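You operate a simulated robot arm through the tools that you are given. There is no shell and no other tool.

Carry out the task below with a simulated robot arm. There is one attempt and no reset: what you move stays moved.

JOB
Seal the short carton with 75 mm tape ends, then switch the sealer off.
Fine: guides at 32, carton to the yellow mark, press start once and no other key.

Only the result counts: the job must be done as asked and must still hold three seconds after the hand-in. Knocking over, shifting, dropping, spilling or breaking anything else fails it. A push-on lid holds only when it is set on centred and level and pressed home; a screw cap is set on level and turned clockwise until tight.

ROBOT AND FRAMES
A 6-joint arm with a two-finger gripper, fixed in place. Base frame: the origin is at the foot of the arm, x ahead of it, y to its left, z up. Readings come in cm, degrees, newtons and seconds.
Its first joint turns from -166.0 to 166.0 degrees. Payload 3.43 kg.
The tool frame sits at the grasp point between the pads (the TCP): z along the fingers, y along the line on which they close. The tips reach 2 cm beyond it. Largest opening 19 cm; the body of the gripper starts 24.8 cm behind the TCP.
Orientation is told as [roll, pitch, yaw] about the base's x, y, z axes, in that order, counted from this pose: with the fingers straight down and closing along the base's y, the tool's x points along the base's -x, its y along +y and its z along -z.

CONTROLS
- The arm moves only by the tool move_arm. Its argument "increments" is a list that holds one entry, the list of rows, each a list of 6 numbers: the shift along the base's x, y, z in m, then the turn, a rotation vector about the base's x, y, z in degrees. In form: [[[dx, dy, dz, ax, ay, az], ...]]. A call has 1 to 20 rows; each row shifts and turns the commanded pose from where the row before left it. "grip" is the gripper command, from -1 (shut) to 1 (fully open), values between in proportion, set as the call begins (left out, the last holds). A row lasts 0.2 s, in which the tool goes at most 5 cm and 8.6 degrees; a call with a longer step from one row to the next is refused whole, and so is a gripper value outside its range. A pose out of reach is approached as far as the arm can. The call stops where the force on the tool passes 50 N (or 10 N more than at its start, if that is more) or the arm is blocked; 0.2 s more then pass. The fingers move at their own pace (about 4.5 cm/s each) and stop on an object; they squeeze with about 22 N. The grip force told is the motor's: it shows also when the fingers shut on nothing. Time passes only in rows, and 0.2 s behind the last, so rows that do not move let the fingers close. The reply holds the time, the measured pose of the TCP, the force on the tool along the base axes, the opening and the grip force, in the units named above and with some noise, with the torque about the TCP (base axes, N m) and any sound that the robot's microphone picked up.
- Cameras (640 x 400 px; columns grow to the right, rows downward): "scene" is fixed at [40.14, -49.83, 168.76]; the picture's right is [0.82, -0.57, 0.00], its down [-0.41, -0.60, -0.69] and it looks along [0.39, 0.57, -0.73] (base axes); focal length 318 px, centre (320, 200). "wrist" rides on the gripper at [7, -0.9, -28.8] in the tool frame; the picture's right is [0.12, 0.99, 0.00], its down [-0.96, 0.12, -0.25] and it looks along [-0.25, 0.03, 0.97] (tool axes); focal length 261 px, centre (320, 200). There is no depth. A picture from a camera that has moved, and an enlarged one, comes with that camera's place and axes in the base frame and with its lens.
- capture(camera): a new picture of that camera. No time passes.
- lift_body(by): slides the trunk up (or, below 0, down) by that many cm; the arm rides with it, the base frame stays. It gives what a move gives, with no picture.
- enlarge(camera, box): a new picture of the part [left, top, right, bottom] of that camera's present view, enlarged. No time passes.
- hand_in(): hands the job in; it is judged then, once.

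Nothing tells you positions but the pictures and the camera data. Unless the task says otherwise, let go and move clear before handing in.

The tools are called after ">>>" by a JSON object that holds its "method" and its "body". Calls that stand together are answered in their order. move_arm: Moves the arm, as the interface text tells. Its arguments: {"type":"object","properties":{"increments":{"type":"array"},"grip":{"type":"number"}},"required":["increments"]} The other tools are called the same way: lift_body (by) slides the trunk up or down; capture (camera) takes a picture; enlarge (camera, box) takes an enlarged picture of a part of a camera's view; hand_in () hands the job in.

At the start:

```text
time_s: 0.0
position: [55.84, 18.73, 131.79]
tool_rot: [-0.2, -0.1, -0.1]
force: [-0.9, 0.4, -0.1]
wrist_torque: [-0.02, 0.02, 0.0]
width: 18.98
gripper_force: 0.1
trunk travel left (down, up): [-17.5, 6.5]
```

scene: 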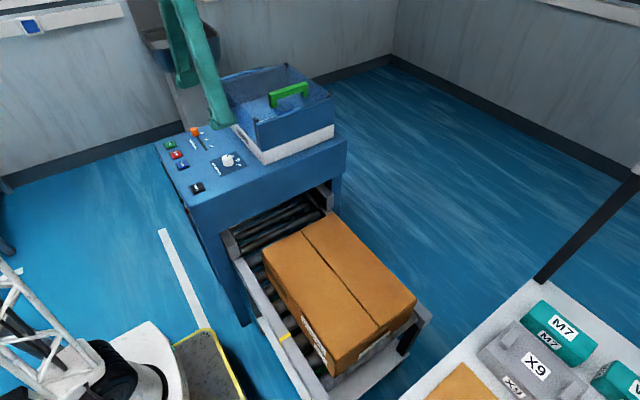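
wrist: 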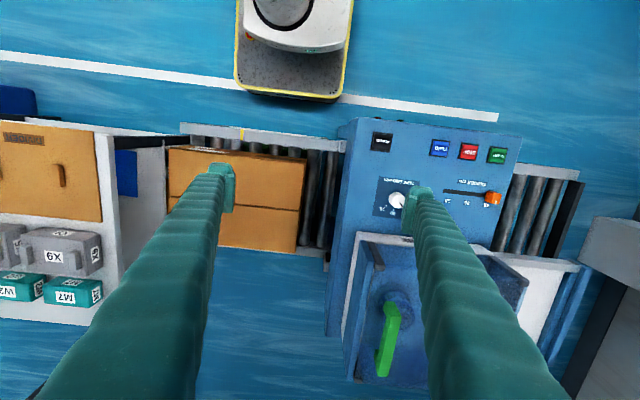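

I see a blue sealer machine with keys, a dial and a slider on top. A carton sits on the roller table, and a shelf with labelled boxes stands beside it. I'll look closer at all of these before moving.

>>> {"method": "enlarge", "body": {"camera": "scene", "box": [140, 110, 300, 210]}}

>>> {"method": "enlarge", "body": {"camera": "scene", "box": [200, 180, 440, 400]}}

>>> {"method": "enlarge", "body": {"camera": "wrist", "box": [340, 110, 540, 240]}}

>>> {"method": "enlarge", "body": {"camera": "wrist", "box": [0, 100, 360, 330]}}

>>> {"method": "enlarge", "body": {"camera": "scene", "box": [400, 260, 640, 400]}}

>>> {"method": "enlarge", "body": {"camera": "scene", "box": [140, 0, 360, 170]}}

```text
4.00 times, centred on (220, 160) of scene
camera zoom: at [40.14, -49.83, 168.76], right [0.82, -0.57, 0.0], down [-0.41, -0.6, -0.69], along [0.39, 0.57, -0.73], focal length 1271 px, centre (720, 360)
```

zoom: 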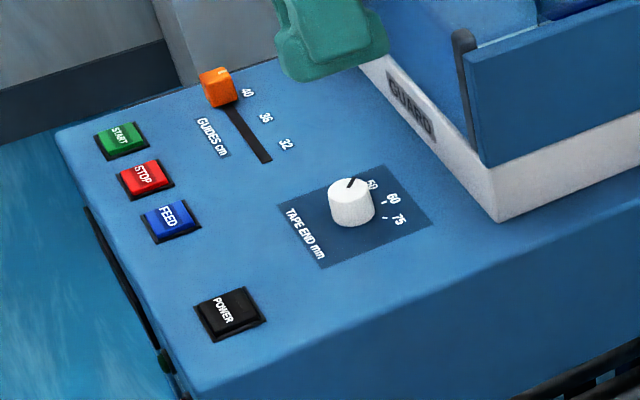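

```text
1.82 times, centred on (320, 290) of scene
camera zoom: at [40.14, -49.83, 168.76], right [0.82, -0.57, 0.0], down [-0.41, -0.6, -0.69], along [0.39, 0.57, -0.73], focal length 578 px, centre (320, 36)
```

zoom: 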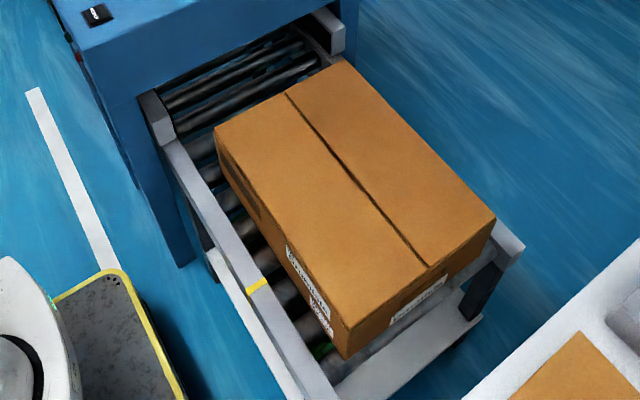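

```text
3.08 times, centred on (440, 175) of wrist
camera zoom: at [48.82, 17.8, 160.58], right [-0.12, 0.99, 0.0], down [0.96, 0.11, 0.25], along [0.25, 0.03, -0.97], focal length 802 px, centre (-49, 277)
```

zoom: 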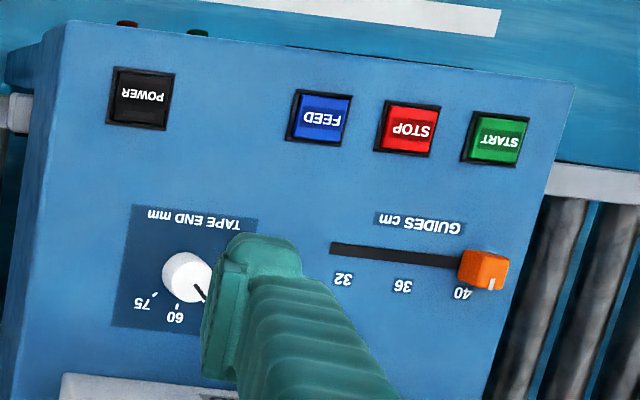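

```text
1.74 times, centred on (180, 215) of wrist
camera zoom: at [48.82, 17.8, 160.58], right [-0.12, 0.99, 0.0], down [0.96, 0.11, 0.25], along [0.25, 0.03, -0.97], focal length 453 px, centre (564, 174)
```

zoom: 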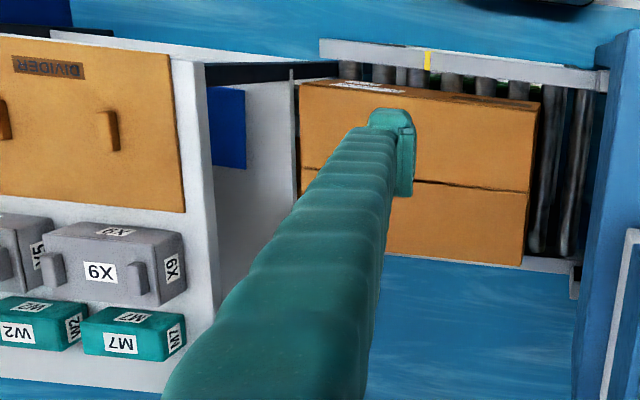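

```text
2.67 times, centred on (520, 330) of scene
camera zoom: at [40.14, -49.83, 168.76], right [0.82, -0.57, 0.0], down [-0.41, -0.6, -0.69], along [0.39, 0.57, -0.73], focal length 847 px, centre (-213, -147)
```

zoom: 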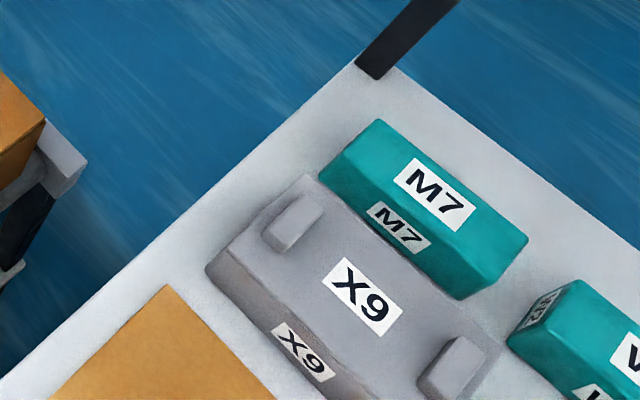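

```text
2.35 times, centred on (250, 85) of scene
camera zoom: at [40.14, -49.83, 168.76], right [0.82, -0.57, 0.0], down [-0.41, -0.6, -0.69], along [0.39, 0.57, -0.73], focal length 747 px, centre (485, 471)
```

zoom: 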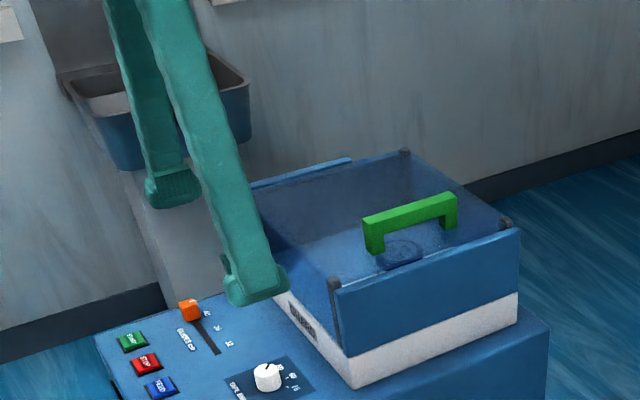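

The machine's key panel is at about z 97 and has START, STOP, FEED and POWER. The guides slider is at 40 and the tape dial is at 50. I'll move the arm over to see the carton, the shelf and the front of the machine from other angles.

>>> {"method": "move_arm", "body": {"increments": [[[0, -0.04, 0.0, 0, 0, 0], [0, -0.05, 0, 0, 0, 0], [0, -0.05, 0, 0, 0, 0], [0, -0.05, 0, 0, 0, 0], [0, -0.05, 0, 0, 0, 0], [0, -0.05, 0, 0, 0, 0], [0, -0.04, 0, 0, 0, 0], [0, 0, 0, 0, 0, 0]]]}}

>>> {"method": "capture", "body": {"camera": "wrist"}}

>>> {"method": "capture", "body": {"camera": "scene"}}

```text
time_s: 1.8
position: [55.89, -14.38, 131.82]
tool_rot: [-0.1, -0.1, -0.1]
force: [1.0, -0.1, 0.4]
wrist_torque: [-0.03, 0.06, 0.03]
width: 18.98
gripper_force: 0.2
trunk travel left (down, up): [-17.5, 6.5]
```

```text
taken
camera wrist: at [48.77, -15.26, 160.63], right [-0.12, 0.99, 0.0], down [0.96, 0.11, 0.25], along [0.25, 0.03, -0.97], focal length 261 px, centre (320, 200)
```

wrist: 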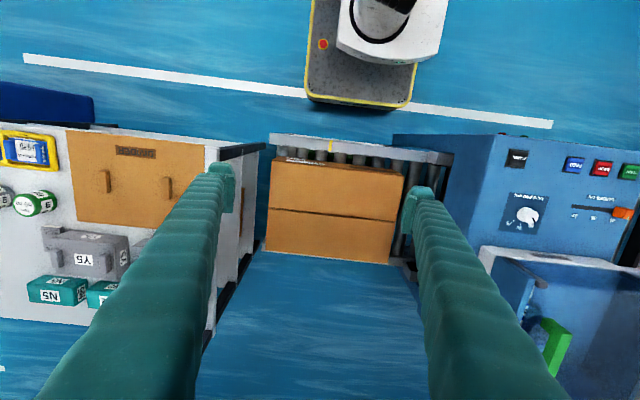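

```text
taken
```

scene: 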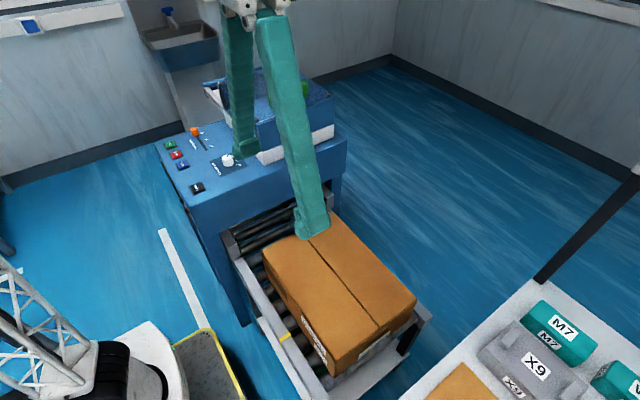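

>>> {"method": "enlarge", "body": {"camera": "wrist", "box": [230, 120, 430, 280]}}

>>> {"method": "enlarge", "body": {"camera": "wrist", "box": [0, 110, 220, 310]}}

>>> {"method": "enlarge", "body": {"camera": "wrist", "box": [460, 120, 640, 260]}}

>>> {"method": "enlarge", "body": {"camera": "scene", "box": [230, 250, 430, 400]}}

>>> {"method": "enlarge", "body": {"camera": "scene", "box": [150, 180, 260, 260]}}

```text
2.50 times, centred on (330, 200) of wrist
camera zoom: at [48.77, -15.26, 160.63], right [-0.12, 0.99, 0.0], down [0.96, 0.11, 0.25], along [0.25, 0.03, -0.97], focal length 652 px, centre (295, 200)
```

zoom: 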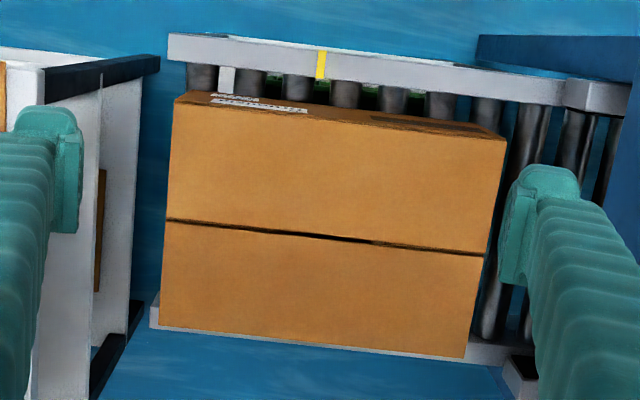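

```text
2.00 times, centred on (110, 210) of wrist
camera zoom: at [48.77, -15.26, 160.63], right [-0.12, 0.99, 0.0], down [0.96, 0.11, 0.25], along [0.25, 0.03, -0.97], focal length 521 px, centre (740, 180)
```

zoom: 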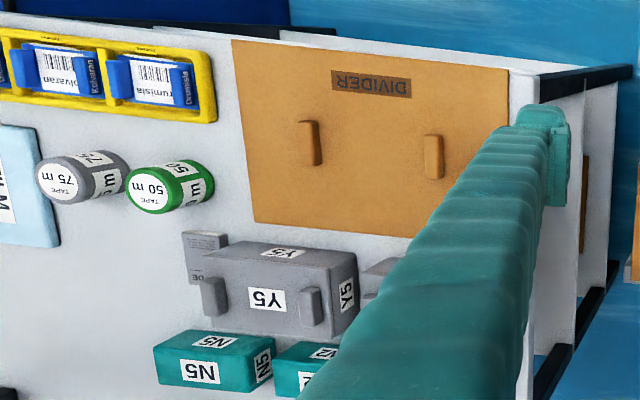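

```text
2.86 times, centred on (550, 190) of wrist
camera zoom: at [48.77, -15.26, 160.63], right [-0.12, 0.99, 0.0], down [0.96, 0.11, 0.25], along [0.25, 0.03, -0.97], focal length 745 px, centre (-337, 229)
```

zoom: 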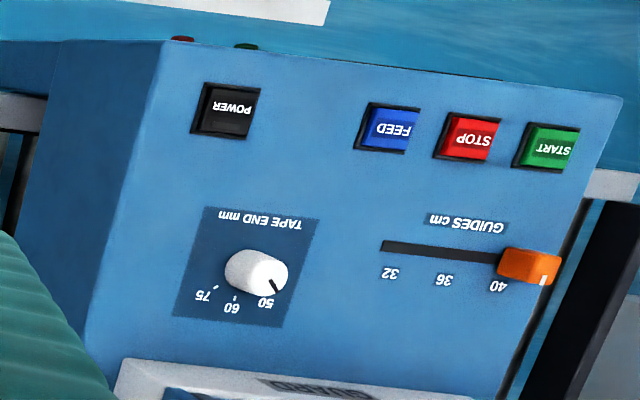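

```text
2.67 times, centred on (330, 325) of scene
camera zoom: at [40.14, -49.83, 168.76], right [0.82, -0.57, 0.0], down [-0.41, -0.6, -0.69], along [0.39, 0.57, -0.73], focal length 847 px, centre (293, -133)
```

zoom: 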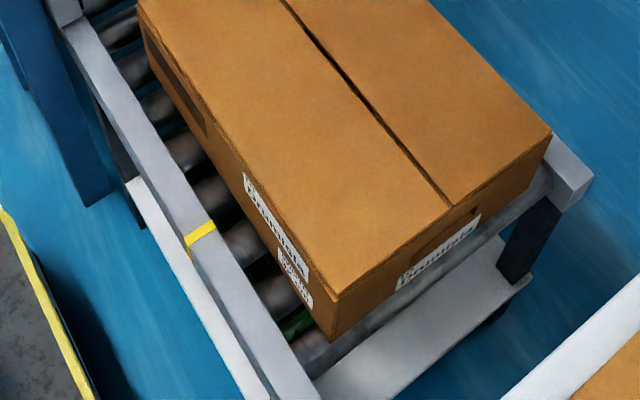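

```text
5.00 times, centred on (205, 220) of scene
camera zoom: at [40.14, -49.83, 168.76], right [0.82, -0.57, 0.0], down [-0.41, -0.6, -0.69], along [0.39, 0.57, -0.73], focal length 1588 px, centre (895, 100)
```

zoom: 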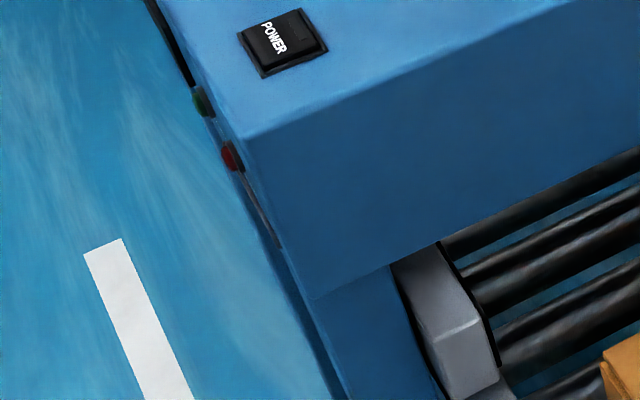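

The carton top is at about z 75. It spans x 59–91 and y -29 to 14, and the yellow mark is on the near rail at about y -10.7. Next I'll look at the machine's front face, where the lamps are, and at the guard.

>>> {"method": "move_arm", "body": {"increments": [[[0, 0.045, 0, 0, 0, 0], [0, 0.045, 0, 0, 0, 0], [0, 0.045, 0, 0, 0, 0], [0, 0.045, 0, 0, 0, 0], [-0.02, 0.045, 0, 0, -3, 0], [-0.02, 0.045, 0, 0, -3, 0], [-0.02, 0.045, 0, 0, -3, 0], [-0.02, 0.045, 0, 0, -3, 0], [-0.02, 0.045, 0, 0, -3, 0], [-0.02, 0.045, 0, 0, -3, 0], [-0.02, 0.045, 0, 0, -3, 0], [-0.02, 0.045, 0, 0, -3, 0], [0, 0, 0, 0, 0, 0]]]}}

>>> {"method": "capture", "body": {"camera": "wrist"}}

>>> {"method": "capture", "body": {"camera": "scene"}}

```text
time_s: 4.6
position: [39.81, 39.68, 131.73]
tool_rot: [-0.2, -24.2, -0.1]
force: [-0.2, -0.1, 0.2]
wrist_torque: [-0.02, 0.05, 0.01]
width: 18.98
gripper_force: 0.1
trunk travel left (down, up): [-17.5, 6.5]
```

```text
taken
camera wrist: at [21.73, 38.86, 155.17], right [-0.11, 0.99, -0.05], down [0.78, 0.12, 0.62], along [0.62, 0.03, -0.78], focal length 261 px, centre (320, 200)
```

wrist: 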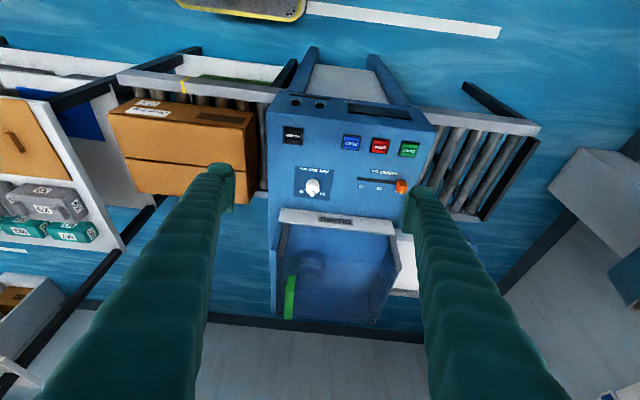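

```text
taken
```

scene: 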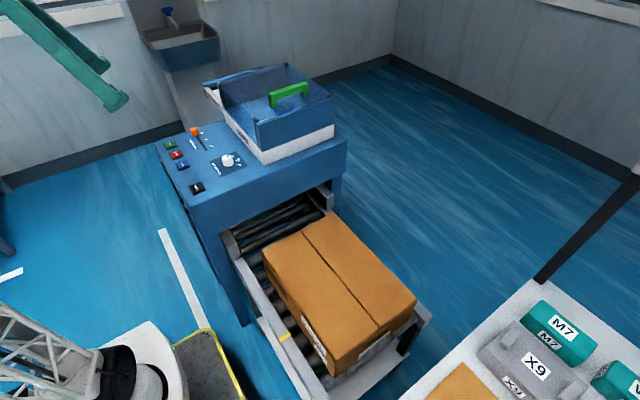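

>>> {"method": "enlarge", "body": {"camera": "wrist", "box": [260, 60, 440, 170]}}

>>> {"method": "enlarge", "body": {"camera": "wrist", "box": [260, 150, 440, 350]}}

>>> {"method": "enlarge", "body": {"camera": "wrist", "box": [90, 60, 270, 210]}}

>>> {"method": "enlarge", "body": {"camera": "scene", "box": [180, 40, 350, 190]}}

>>> {"method": "enlarge", "body": {"camera": "wrist", "box": [410, 60, 640, 240]}}

```text
3.56 times, centred on (350, 115) of wrist
camera zoom: at [21.73, 38.86, 155.17], right [-0.11, 0.99, -0.05], down [0.78, 0.12, 0.62], along [0.62, 0.03, -0.78], focal length 927 px, centre (213, 502)
```

zoom: 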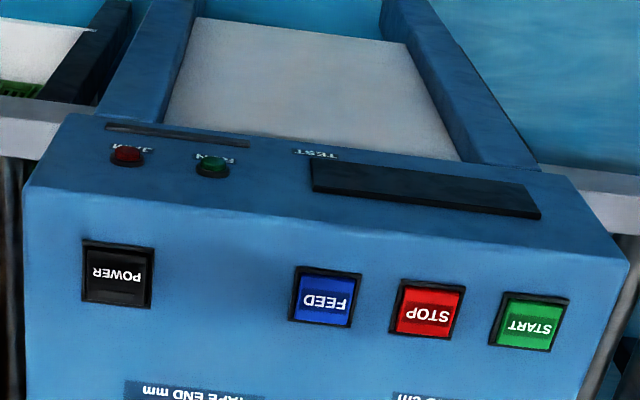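

```text
2.00 times, centred on (350, 250) of wrist
camera zoom: at [21.73, 38.86, 155.17], right [-0.11, 0.99, -0.05], down [0.78, 0.12, 0.62], along [0.62, 0.03, -0.78], focal length 521 px, centre (260, 100)
```

zoom: 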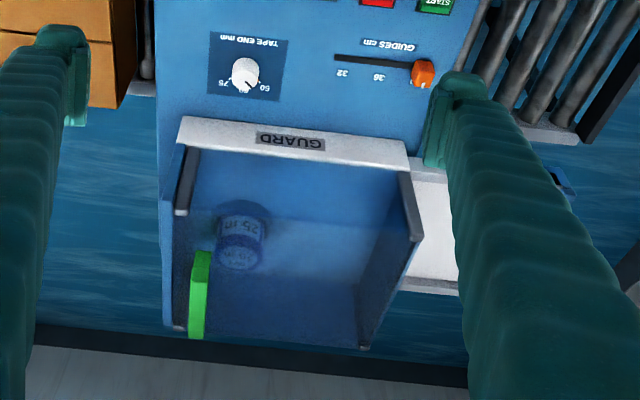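

```text
2.67 times, centred on (180, 135) of wrist
camera zoom: at [21.73, 38.86, 155.17], right [-0.11, 0.99, -0.05], down [0.78, 0.12, 0.62], along [0.62, 0.03, -0.78], focal length 695 px, centre (693, 373)
```

zoom: 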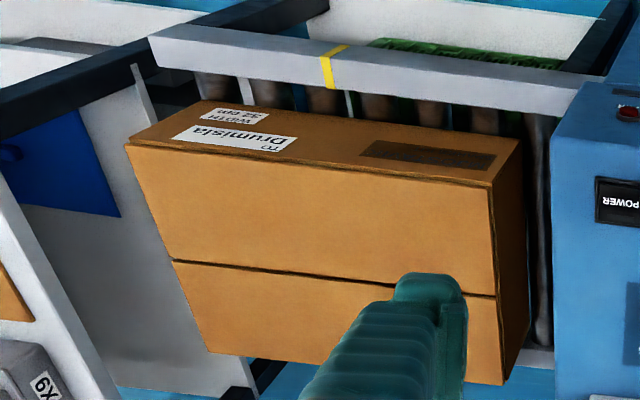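

```text
2.67 times, centred on (265, 115) of scene
camera zoom: at [40.14, -49.83, 168.76], right [0.82, -0.57, 0.0], down [-0.41, -0.6, -0.69], along [0.39, 0.57, -0.73], focal length 847 px, centre (467, 427)
```

zoom: 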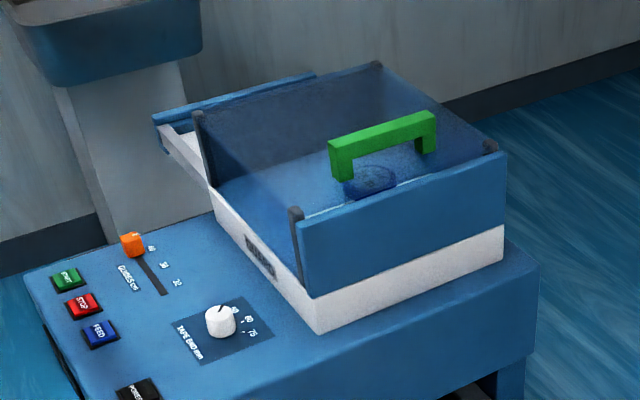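

```text
2.22 times, centred on (525, 150) of wrist
camera zoom: at [21.73, 38.86, 155.17], right [-0.11, 0.99, -0.05], down [0.78, 0.12, 0.62], along [0.62, 0.03, -0.78], focal length 579 px, centre (-136, 311)
```

zoom: 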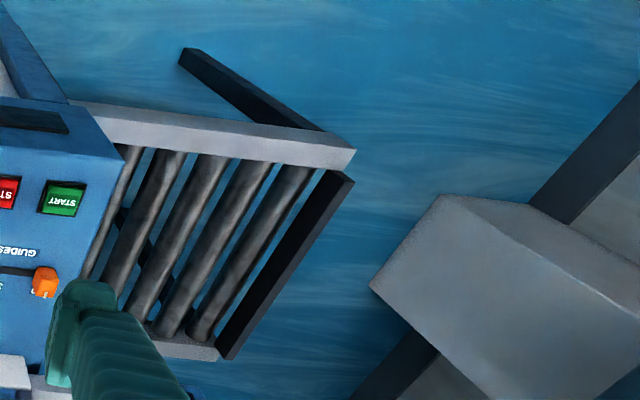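

The carton label reads WIDTH 32 cm and the guard looks closed. There are JAM and RUN lamps on the front face, and I want a closer look at those.

>>> {"method": "enlarge", "body": {"camera": "wrist", "box": [270, 85, 360, 150]}}

>>> {"method": "enlarge", "body": {"camera": "wrist", "box": [335, 90, 425, 160]}}

>>> {"method": "enlarge", "body": {"camera": "wrist", "box": [285, 155, 415, 230]}}

>>> {"method": "enlarge", "body": {"camera": "wrist", "box": [300, 230, 350, 300]}}

>>> {"method": "enlarge", "body": {"camera": "wrist", "box": [120, 90, 200, 130]}}

```text
6.15 times, centred on (315, 118) of wrist
camera zoom: at [21.73, 38.86, 155.17], right [-0.11, 0.99, -0.05], down [0.78, 0.12, 0.62], along [0.62, 0.03, -0.78], focal length 1604 px, centre (351, 708)
```

zoom: 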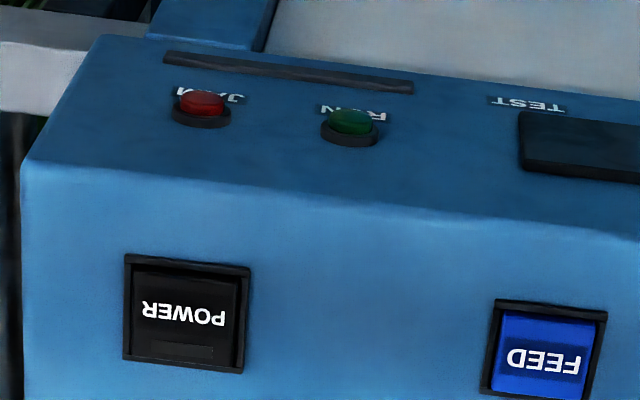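

```text
5.71 times, centred on (380, 125) of wrist
camera zoom: at [21.73, 38.86, 155.17], right [-0.11, 0.99, -0.05], down [0.78, 0.12, 0.62], along [0.62, 0.03, -0.78], focal length 1489 px, centre (-23, 629)
```

zoom: 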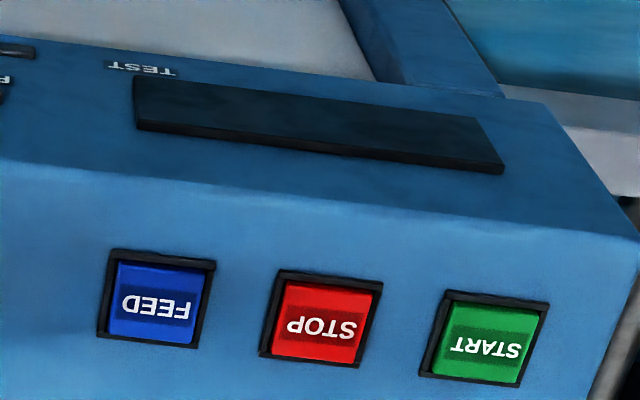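

```text
4.92 times, centred on (350, 192) of wrist
camera zoom: at [21.73, 38.86, 155.17], right [-0.11, 0.99, -0.05], down [0.78, 0.12, 0.62], along [0.62, 0.03, -0.78], focal length 1283 px, centre (172, 237)
```

zoom: 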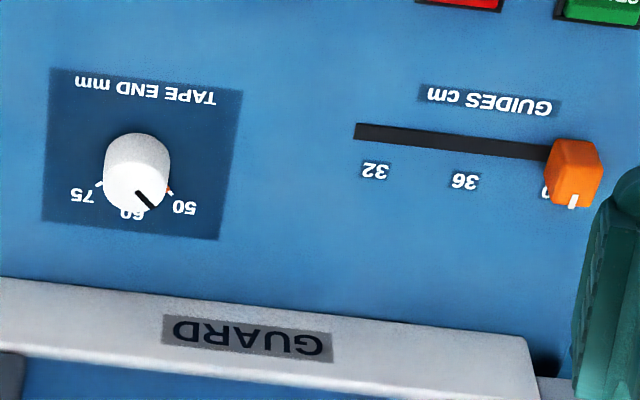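

```text
5.71 times, centred on (325, 265) of wrist
camera zoom: at [21.73, 38.86, 155.17], right [-0.11, 0.99, -0.05], down [0.78, 0.12, 0.62], along [0.62, 0.03, -0.78], focal length 1489 px, centre (291, -171)
```

zoom: 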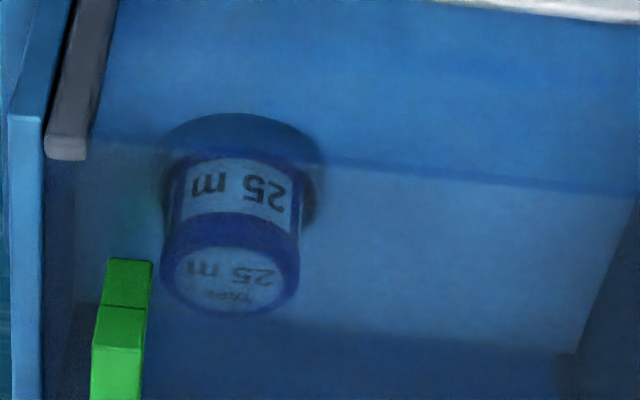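

```text
8.00 times, centred on (160, 110) of wrist
camera zoom: at [21.73, 38.86, 155.17], right [-0.11, 0.99, -0.05], down [0.78, 0.12, 0.62], along [0.62, 0.03, -0.78], focal length 2085 px, centre (1600, 920)
```

zoom: 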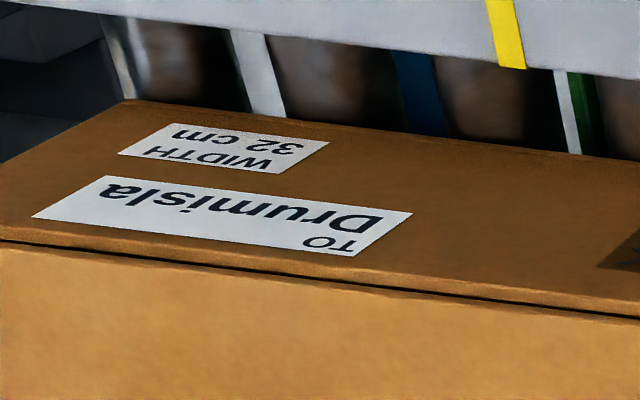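

The carton is the 32 cm wide one and all lamps are dark. I'll bring the camera above the panel to measure the dial, slider and keys more accurately.

>>> {"method": "move_arm", "body": {"increments": [[[0.0165, -0.002, 0, 0, 3, 0], [0.0165, -0.002, 0, 0, 3, 0], [0.0165, -0.002, 0, 0, 3, 0], [0.0165, -0.002, 0, 0, 3, 0], [0.0165, -0.002, -0.02, 0, 3, 0], [0.0165, -0.002, -0.03, 0, 3, 0], [0.0165, -0.002, -0.03, 0, 3, 0], [0.0165, -0.002, -0.03, 0, 3.2, 0], [0, 0, -0.02, 0, 0, 0], [0, 0, 0, 0, 0, 0]]]}}

>>> {"method": "capture", "body": {"camera": "wrist"}}

>>> {"method": "enlarge", "body": {"camera": "wrist", "box": [220, 60, 420, 260]}}

>>> {"method": "capture", "body": {"camera": "scene"}}

```text
time_s: 6.8
position: [53.02, 38.18, 118.75]
tool_rot: [-0.2, 0.2, -0.1]
force: [0.8, 0.1, -0.3]
wrist_torque: [-0.02, 0.01, -0.01]
width: 18.99
gripper_force: 0.0
trunk travel left (down, up): [-17.5, 6.5]
```

```text
taken
camera wrist: at [46.06, 37.25, 147.67], right [-0.12, 0.99, 0.0], down [0.96, 0.11, 0.25], along [0.24, 0.03, -0.97], focal length 261 px, centre (320, 200)
```

wrist: 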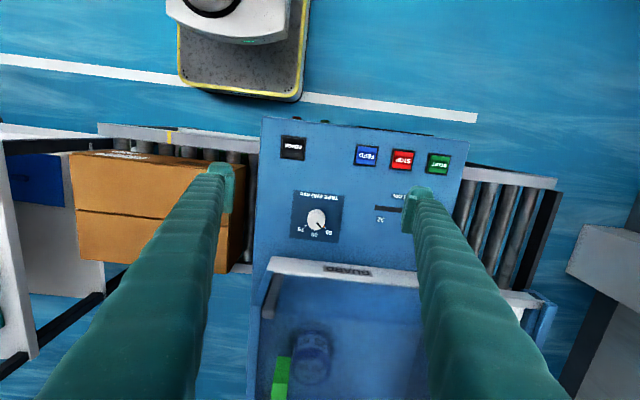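

```text
2.00 times, centred on (320, 160) of wrist
camera zoom: at [46.06, 37.25, 147.67], right [-0.12, 0.99, 0.0], down [0.96, 0.11, 0.25], along [0.24, 0.03, -0.97], focal length 521 px, centre (320, 280)
```

zoom: 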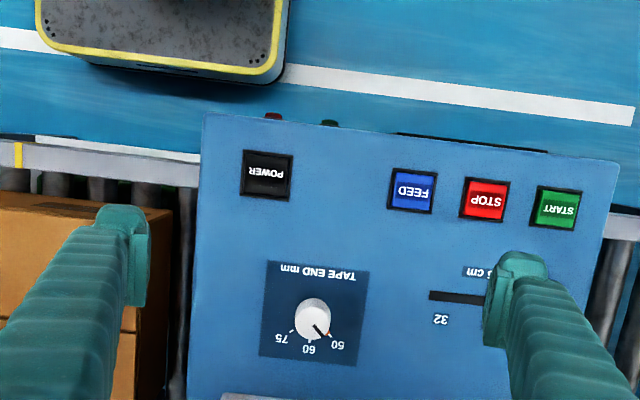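

```text
taken
```

scene: 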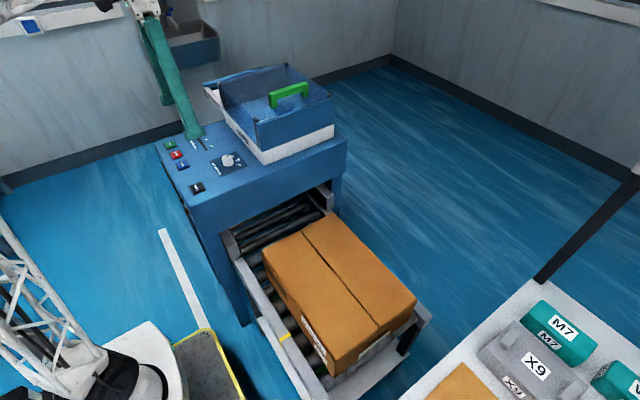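

The dial is at about (62, 38.6) and must turn about -80° to go from 50 to 75. The slider knob is at about (58.7, 61) and needs to go about 10 cm toward -y. I'll check the POWER key and lamps again from here before touching anything.

>>> {"method": "enlarge", "body": {"camera": "wrist", "box": [270, 110, 350, 170]}}

>>> {"method": "enlarge", "body": {"camera": "wrist", "box": [280, 180, 360, 250]}}

>>> {"method": "enlarge", "body": {"camera": "scene", "box": [180, 170, 220, 200]}}

>>> {"method": "enlarge", "body": {"camera": "wrist", "box": [340, 130, 460, 230]}}

```text
6.67 times, centred on (310, 140) of wrist
camera zoom: at [46.06, 37.25, 147.67], right [-0.12, 0.99, 0.0], down [0.96, 0.11, 0.25], along [0.24, 0.03, -0.97], focal length 1738 px, centre (387, 600)
```

zoom: 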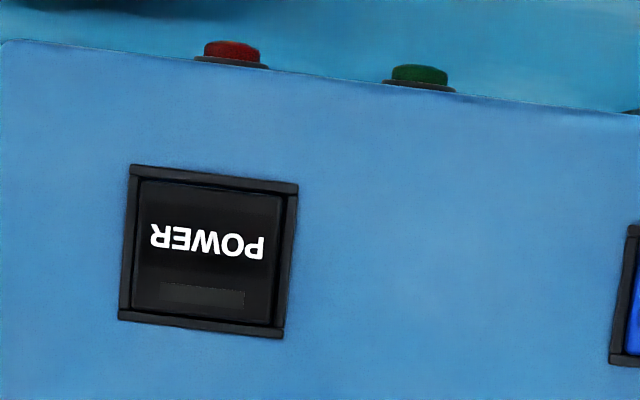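

```text
5.71 times, centred on (320, 215) of wrist
camera zoom: at [46.06, 37.25, 147.67], right [-0.12, 0.99, 0.0], down [0.96, 0.11, 0.25], along [0.24, 0.03, -0.97], focal length 1489 px, centre (320, 114)
```

zoom: 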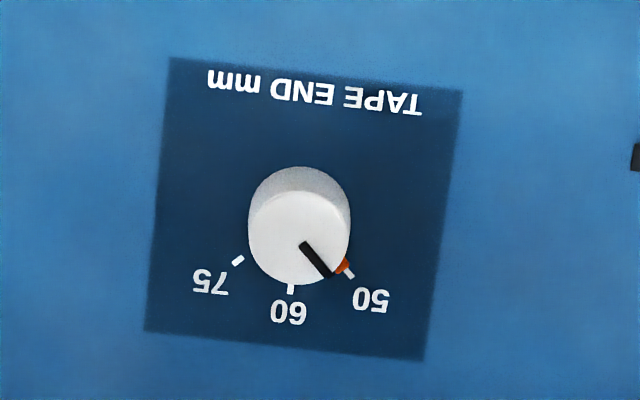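

```text
13.33 times, centred on (200, 185) of scene
camera zoom: at [40.14, -49.83, 168.76], right [0.82, -0.57, 0.0], down [-0.41, -0.6, -0.69], along [0.39, 0.57, -0.73], focal length 4235 px, centre (1920, 400)
```

zoom: 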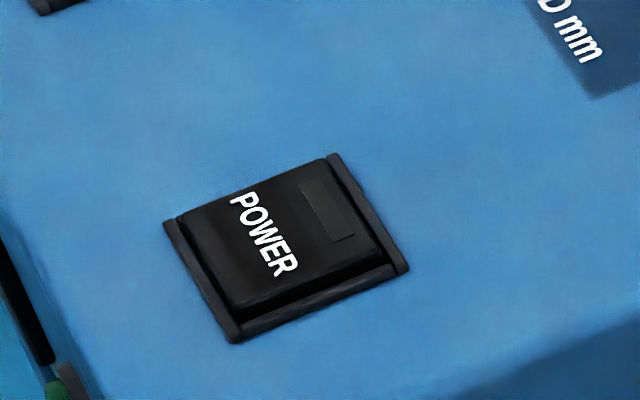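

```text
4.00 times, centred on (400, 180) of wrist
camera zoom: at [46.06, 37.25, 147.67], right [-0.12, 0.99, 0.0], down [0.96, 0.11, 0.25], along [0.24, 0.03, -0.97], focal length 1043 px, centre (0, 280)
```

zoom: 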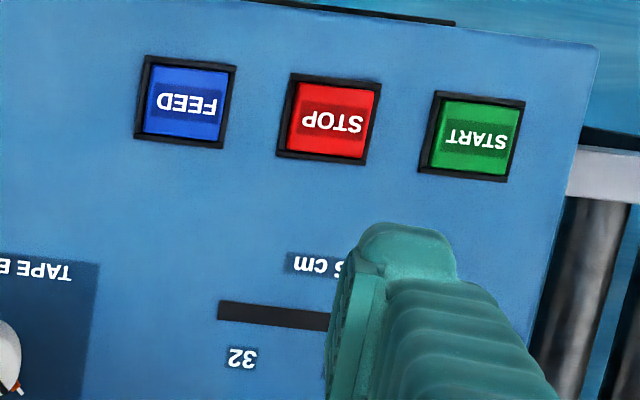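

The POWER indicator bar is unlit, so the sealer is probably off. I'll make the mechanical settings first, starting with the dial: pre-rotate the gripper, move over the knob, and check the alignment.

>>> {"method": "move_arm", "body": {"increments": [[[0.016, 0, 0, 0, 0, 8], [0.016, 0, 0, 0, 0, 8], [0.016, 0, 0, 0, 0, 8], [0.016, 0, 0, 0, 0, 8], [0.016, 0, 0, 0, 0, 8], [0.016, 0.003, 0, 0, 0, 8], [0, 0, -0.03, 0, 0, 0], [0, 0, -0.04, 0, 0, 0], [0, 0, -0.04, 0, 0, 0], [0, 0, 0, 0, 0, 0]]], "grip": -0.3}}

>>> {"method": "capture", "body": {"camera": "wrist"}}

>>> {"method": "enlarge", "body": {"camera": "scene", "box": [160, 90, 300, 210]}}

```text
time_s: 9.0
position: [62.73, 38.55, 107.74]
tool_rot: [-0.3, 0.0, 47.9]
force: [-0.5, 0.5, 0.3]
wrist_torque: [-0.02, 0.0, 0.0]
width: 6.66
gripper_force: 0.0
trunk travel left (down, up): [-17.5, 6.5]
```

```text
taken
camera wrist: at [58.61, 32.61, 136.55], right [-0.82, 0.58, 0.0], down [0.56, 0.79, 0.25], along [0.14, 0.2, -0.97], focal length 261 px, centre (320, 200)
```

wrist: 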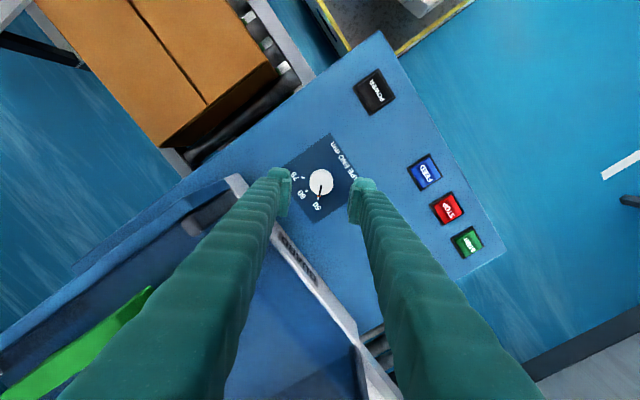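

```text
3.33 times, centred on (230, 150) of scene
camera zoom: at [40.14, -49.83, 168.76], right [0.82, -0.57, 0.0], down [-0.41, -0.6, -0.69], along [0.39, 0.57, -0.73], focal length 1059 px, centre (620, 367)
```

zoom: 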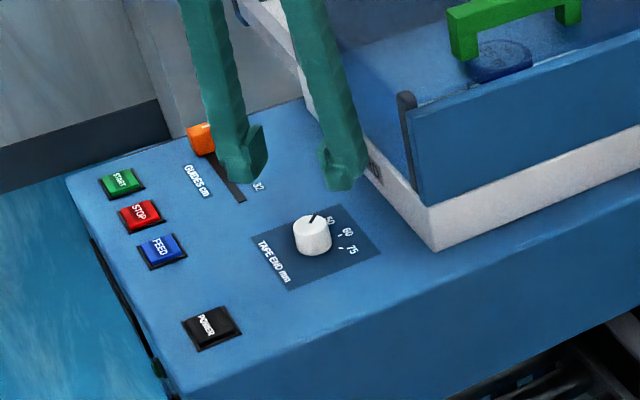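

The knob is centred between the fingers to within a few mm. I'll descend and close on it.

>>> {"method": "move_arm", "body": {"increments": [[[-0.002, -0.002, -0.03, 0, 0, 0], [0, 0, -0.03, 0, 0, 0], [0, 0, -0.02, 0, 0, 0], [0, 0, -0.006, 0, 0, 0], [0, 0, 0, 0, 0, 0]]]}}

>>> {"method": "enlarge", "body": {"camera": "scene", "box": [160, 90, 300, 210]}}

>>> {"method": "enlarge", "body": {"camera": "wrist", "box": [240, 100, 400, 240]}}

```text
time_s: 10.2
position: [62.51, 38.16, 99.11]
tool_rot: [-0.2, 0.2, 47.9]
force: [0.5, -0.4, -0.1]
wrist_torque: [-0.02, -0.02, -0.01]
width: 6.67
gripper_force: 0.0
trunk travel left (down, up): [-17.5, 6.5]
```

```text
3.33 times, centred on (230, 150) of scene
camera zoom: at [40.14, -49.83, 168.76], right [0.82, -0.57, 0.0], down [-0.41, -0.6, -0.69], along [0.39, 0.57, -0.73], focal length 1059 px, centre (620, 367)
```

zoom: 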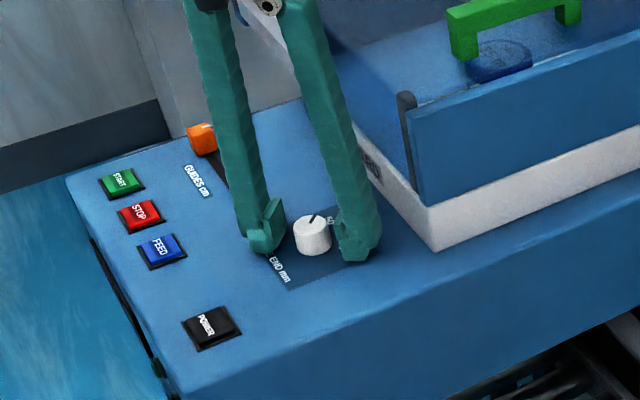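

```text
2.86 times, centred on (320, 170) of wrist
camera zoom: at [58.39, 32.34, 127.97], right [-0.82, 0.58, 0.0], down [0.56, 0.79, 0.25], along [0.14, 0.2, -0.97], focal length 745 px, centre (320, 286)
```

zoom: 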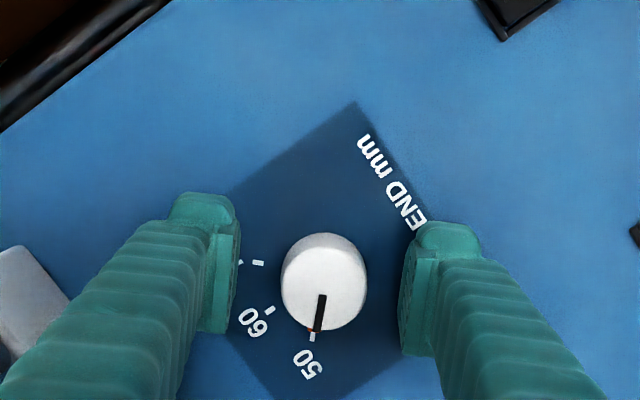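

>>> {"method": "move_arm", "body": {"increments": [[[0, 0, 0, 0, 0, 0], [0, 0, 0, 0, 0, 0], [0, 0, 0, 0, 0, 0], [0, 0, 0, 0, 0, 0]]], "grip": -1}}

```text
time_s: 11.2
position: [62.51, 38.36, 99.14]
tool_rot: [-0.1, 0.1, 47.9]
force: [-12.2, 7.8, -2.3]
wrist_torque: [0.03, 0.12, 0.02]
width: 3.32
gripper_force: 44.7
trunk travel left (down, up): [-17.5, 6.5]
```

The knob is gripped (3.3 cm). I'll turn it clockwise in two steps and check.

>>> {"method": "move_arm", "body": {"increments": [[[-0.001, 0.001, 0, 0, 0, -4], [0, 0, 0, 0, 0, -8], [0, 0, 0, 0, 0, -8], [0, 0, 0, 0, 0, -8], [0, 0, 0, 0, 0, -8], [0, 0, 0, 0, 0, -8], [0, 0, 0, 0, 0, -4]]]}}

>>> {"method": "enlarge", "body": {"camera": "wrist", "box": [240, 100, 400, 240]}}

```text
time_s: 12.8
position: [62.14, 38.43, 99.22]
tool_rot: [-0.2, 0.0, -0.1]
force: [-16.7, 20.5, -6.6]
wrist_torque: [0.26, 0.22, 0.07]
width: 3.28
gripper_force: 44.9
trunk travel left (down, up): [-17.5, 6.5]
```

```text
2.86 times, centred on (320, 170) of wrist
camera zoom: at [55.29, 37.6, 127.98], right [-0.12, 0.99, 0.0], down [0.96, 0.11, 0.25], along [0.24, 0.03, -0.97], focal length 745 px, centre (320, 286)
```

zoom: 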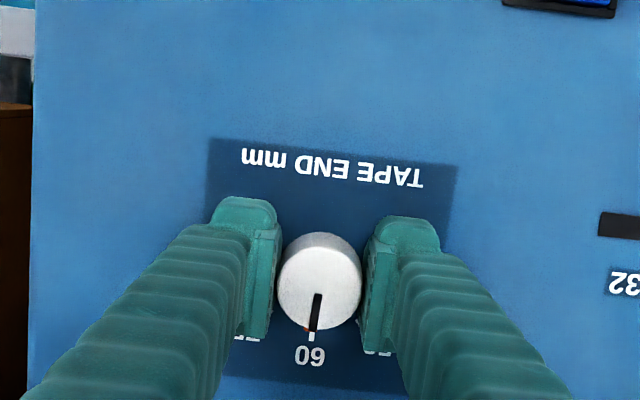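

The dial passed 60 as expected. I'll ease the side load a little and turn on to 75.

>>> {"method": "move_arm", "body": {"increments": [[[-0.002, 0.002, 0, 0, 0, 0], [0, 0, 0, 0, 0, -8], [0, 0, 0, 0, 0, -8], [0, 0, 0, 0, 0, -8], [0, 0, 0, 0, 0, -8], [0, 0, 0, 0, 0, -8], [0, 0, 0, 0, 0, -8], [0, 0, 0, 0, 0, 0]]]}}

>>> {"method": "enlarge", "body": {"camera": "wrist", "box": [240, 100, 400, 240]}}

```text
time_s: 14.6
position: [62.26, 38.63, 99.17]
tool_rot: [-0.1, 0.1, -48.2]
force: [19.9, 25.1, -1.2]
wrist_torque: [0.41, -0.01, 0.68]
width: 3.31
gripper_force: 45.0
trunk travel left (down, up): [-17.5, 6.5]
```

```text
2.86 times, centred on (320, 170) of wrist
camera zoom: at [57.06, 43.27, 127.98], right [0.66, 0.75, 0.0], down [0.73, -0.64, 0.25], along [0.18, -0.16, -0.97], focal length 745 px, centre (320, 286)
```

zoom: 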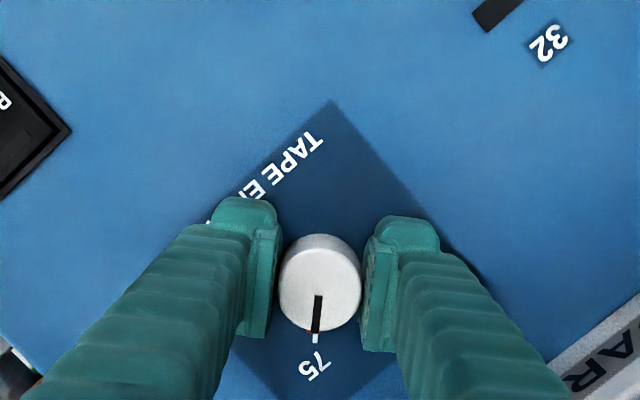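

The pointer is on the 75 tick. I'll release, lift and verify.

>>> {"method": "move_arm", "body": {"increments": [[[0, 0, 0, 0, 0, 0], [0, 0, 0, 0, 0, 0], [0, 0, 0, 0, 0, 0], [0, 0, 0, 0, 0, 0], [0, 0, 0.03, 0, 0, 0], [0, 0, 0.04, 0, 0, 0], [0, 0, 0.04, 0, 0, 0], [0, 0, 0, 0, 0, 0]]], "grip": -0.3}}

>>> {"method": "enlarge", "body": {"camera": "wrist", "box": [240, 100, 400, 240]}}

>>> {"method": "enlarge", "body": {"camera": "scene", "box": [160, 90, 300, 210]}}

```text
time_s: 16.4
position: [62.25, 38.48, 110.29]
tool_rot: [-0.2, 0.2, -48.1]
force: [-0.3, 0.1, -0.9]
wrist_torque: [0.0, 0.03, 0.02]
width: 6.65
gripper_force: 0.1
trunk travel left (down, up): [-17.5, 6.5]
```

```text
2.86 times, centred on (320, 170) of wrist
camera zoom: at [57.01, 43.16, 139.08], right [0.66, 0.75, 0.0], down [0.73, -0.64, 0.25], along [0.18, -0.16, -0.97], focal length 745 px, centre (320, 286)
```

zoom: 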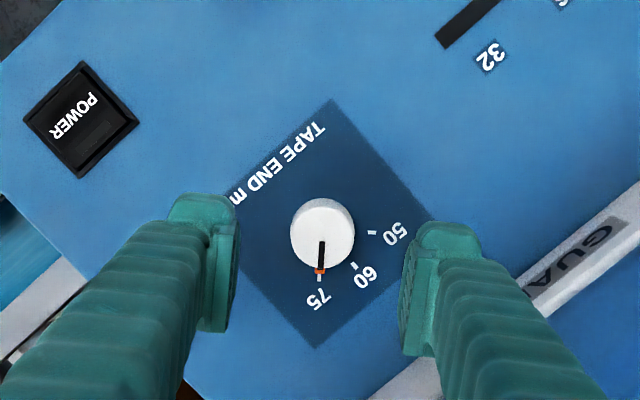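

```text
3.33 times, centred on (230, 150) of scene
camera zoom: at [40.14, -49.83, 168.76], right [0.82, -0.57, 0.0], down [-0.41, -0.6, -0.69], along [0.39, 0.57, -0.73], focal length 1059 px, centre (620, 367)
```

zoom: 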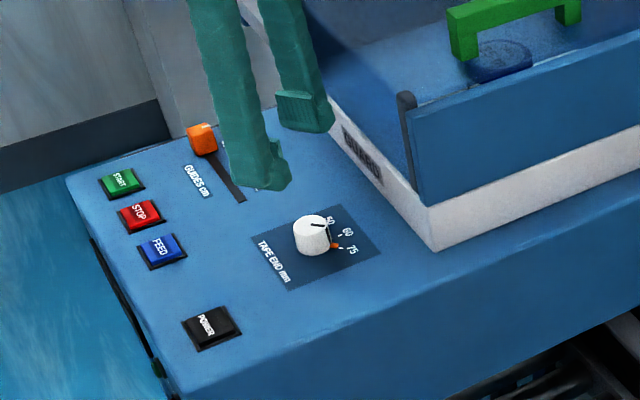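

The dial is set to 75. Next I'll go above the slider knob with yaw back to 0.

>>> {"method": "move_arm", "body": {"increments": [[[-0.006, 0.037, 0, 0, 0, 8], [-0.006, 0.037, 0, 0, 0, 8], [-0.006, 0.037, 0, 0, 0, 8], [-0.006, 0.037, 0, 0, 0, 8], [-0.006, 0.037, 0, 0, 0, 8], [-0.006, 0.037, 0, 0, 0, 8], [0, 0, 0, 0, 0, 0]]]}}

>>> {"method": "enlarge", "body": {"camera": "wrist", "box": [240, 100, 400, 240]}}

>>> {"method": "enlarge", "body": {"camera": "scene", "box": [140, 70, 280, 190]}}

```text
time_s: 18.0
position: [58.7, 60.78, 110.15]
tool_rot: [-0.1, 0.1, 0.0]
force: [-0.6, 0.0, 0.4]
wrist_torque: [-0.08, -0.01, 0.0]
width: 6.65
gripper_force: 0.0
trunk travel left (down, up): [-17.5, 6.5]
```

```text
2.86 times, centred on (320, 170) of wrist
camera zoom: at [51.77, 59.9, 139.0], right [-0.12, 0.99, 0.0], down [0.96, 0.12, 0.25], along [0.24, 0.03, -0.97], focal length 745 px, centre (320, 286)
```

zoom: 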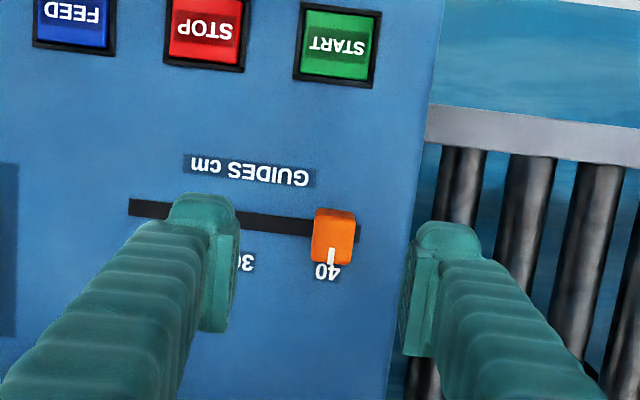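

```text
3.33 times, centred on (210, 130) of scene
camera zoom: at [40.14, -49.83, 168.76], right [0.82, -0.57, 0.0], down [-0.41, -0.6, -0.69], along [0.39, 0.57, -0.73], focal length 1059 px, centre (687, 433)
```

zoom: 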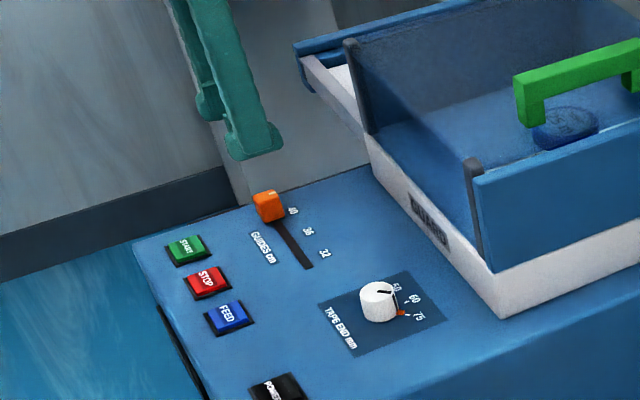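

The knob is at about y 61.5. I'll descend around it, grip and drag it.

>>> {"method": "move_arm", "body": {"increments": [[[0.001, 0.007, -0.03, 0, 0, 0], [0, 0, -0.04, 0, 0, 0], [0, 0, -0.03, 0, 0, 0], [0, 0, -0.011, 0, 0, 0], [0, 0, 0, 0, 0, 0]]]}}

>>> {"method": "enlarge", "body": {"camera": "wrist", "box": [240, 100, 400, 240]}}

>>> {"method": "enlarge", "body": {"camera": "scene", "box": [140, 70, 280, 190]}}

```text
time_s: 19.2
position: [58.79, 61.28, 99.02]
tool_rot: [-0.3, 0.0, 0.0]
force: [-0.4, -0.1, 0.3]
wrist_torque: [0.0, 0.01, 0.01]
width: 6.66
gripper_force: 0.1
trunk travel left (down, up): [-17.5, 6.5]
```

```text
2.86 times, centred on (320, 170) of wrist
camera zoom: at [51.78, 60.46, 127.87], right [-0.12, 0.99, 0.0], down [0.96, 0.11, 0.25], along [0.24, 0.03, -0.97], focal length 745 px, centre (320, 286)
```

zoom: 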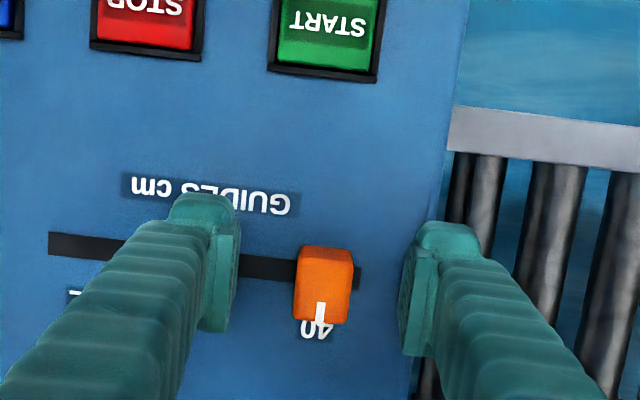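

```text
3.33 times, centred on (210, 130) of scene
camera zoom: at [40.14, -49.83, 168.76], right [0.82, -0.57, 0.0], down [-0.41, -0.6, -0.69], along [0.39, 0.57, -0.73], focal length 1059 px, centre (687, 433)
```

zoom: 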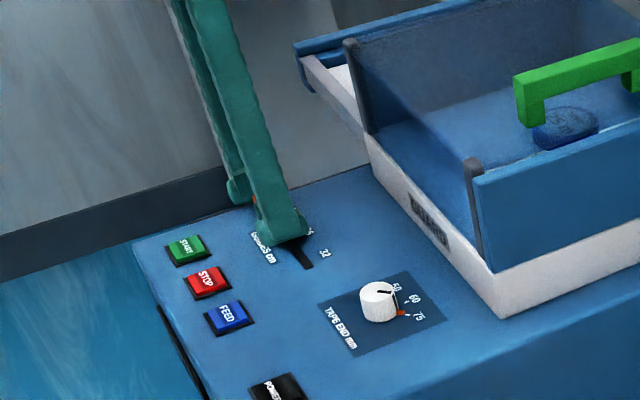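

>>> {"method": "move_arm", "body": {"increments": [[[0, 0, 0, 0, 0, 0], [0, 0, 0, 0, 0, 0], [0, 0, 0, 0, 0, 0], [0, 0, 0, 0, 0, 0]]], "grip": -1}}

>>> {"method": "move_arm", "body": {"increments": [[[0, -0.01, 0, 0, 0, 0], [0, -0.01, 0, 0, 0, 0], [0, -0.01, 0, 0, 0, 0], [0, -0.01, 0, 0, 0, 0], [0, -0.01, 0, 0, 0, 0], [0, -0.01, 0, 0, 0, 0], [0, -0.01, 0, 0, 0, 0], [0, -0.01, 0, 0, 0, 0], [0, -0.01, 0, 0, 0, 0], [0, 0, 0, 0, 0, 0]]]}}

>>> {"method": "enlarge", "body": {"camera": "wrist", "box": [240, 100, 400, 240]}}

```text
time_s: 20.2
position: [58.71, 61.36, 98.99]
tool_rot: [-0.1, 0.1, 0.0]
force: [0.6, 1.4, -0.5]
wrist_torque: [0.0, -0.07, 0.04]
width: 2.15
gripper_force: 39.3
trunk travel left (down, up): [-17.5, 6.5]
```

```text
time_s: 22.4
position: [58.73, 52.42, 99.02]
tool_rot: [-0.2, 0.1, -0.1]
force: [2.2, -3.4, 0.4]
wrist_torque: [-0.04, 0.03, 0.05]
width: 2.09
gripper_force: 45.2
trunk travel left (down, up): [-17.5, 6.5]
```

```text
2.86 times, centred on (320, 170) of wrist
camera zoom: at [51.78, 51.48, 127.88], right [-0.12, 0.99, 0.0], down [0.96, 0.11, 0.25], along [0.24, 0.03, -0.97], focal length 745 px, centre (320, 286)
```

zoom: 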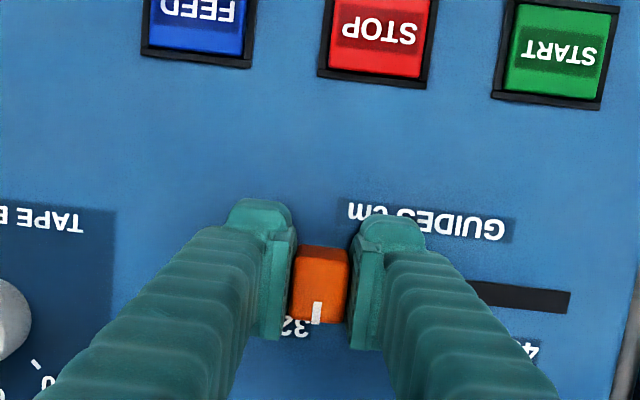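

The pointer still needs about 0.9 cm to reach the 32.

>>> {"method": "move_arm", "body": {"increments": [[[0, -0.004, 0, 0, 0, 0], [0, -0.004, 0, 0, 0, 0], [0, 0, 0, 0, 0, 0]]]}}

>>> {"method": "enlarge", "body": {"camera": "wrist", "box": [280, 140, 360, 210]}}

```text
time_s: 23.2
position: [58.77, 51.63, 99.11]
tool_rot: [-0.2, 0.1, -0.1]
force: [8.0, 0.1, 2.8]
wrist_torque: [0.0, -0.21, 0.09]
width: 2.08
gripper_force: 44.9
trunk travel left (down, up): [-17.5, 6.5]
```

```text
5.71 times, centred on (320, 175) of wrist
camera zoom: at [51.76, 50.71, 127.87], right [-0.12, 0.99, 0.0], down [0.96, 0.11, 0.25], along [0.24, 0.03, -0.97], focal length 1489 px, centre (320, 343)
```

zoom: 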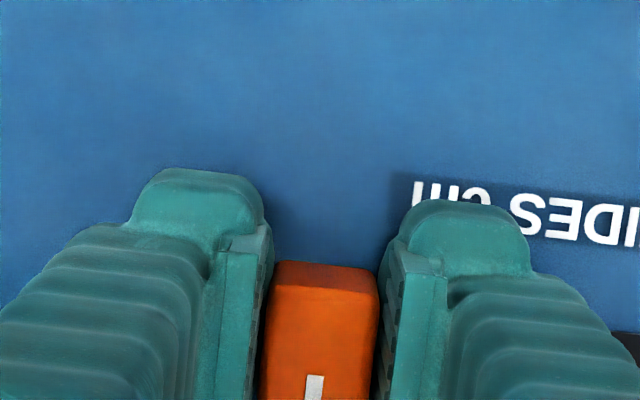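

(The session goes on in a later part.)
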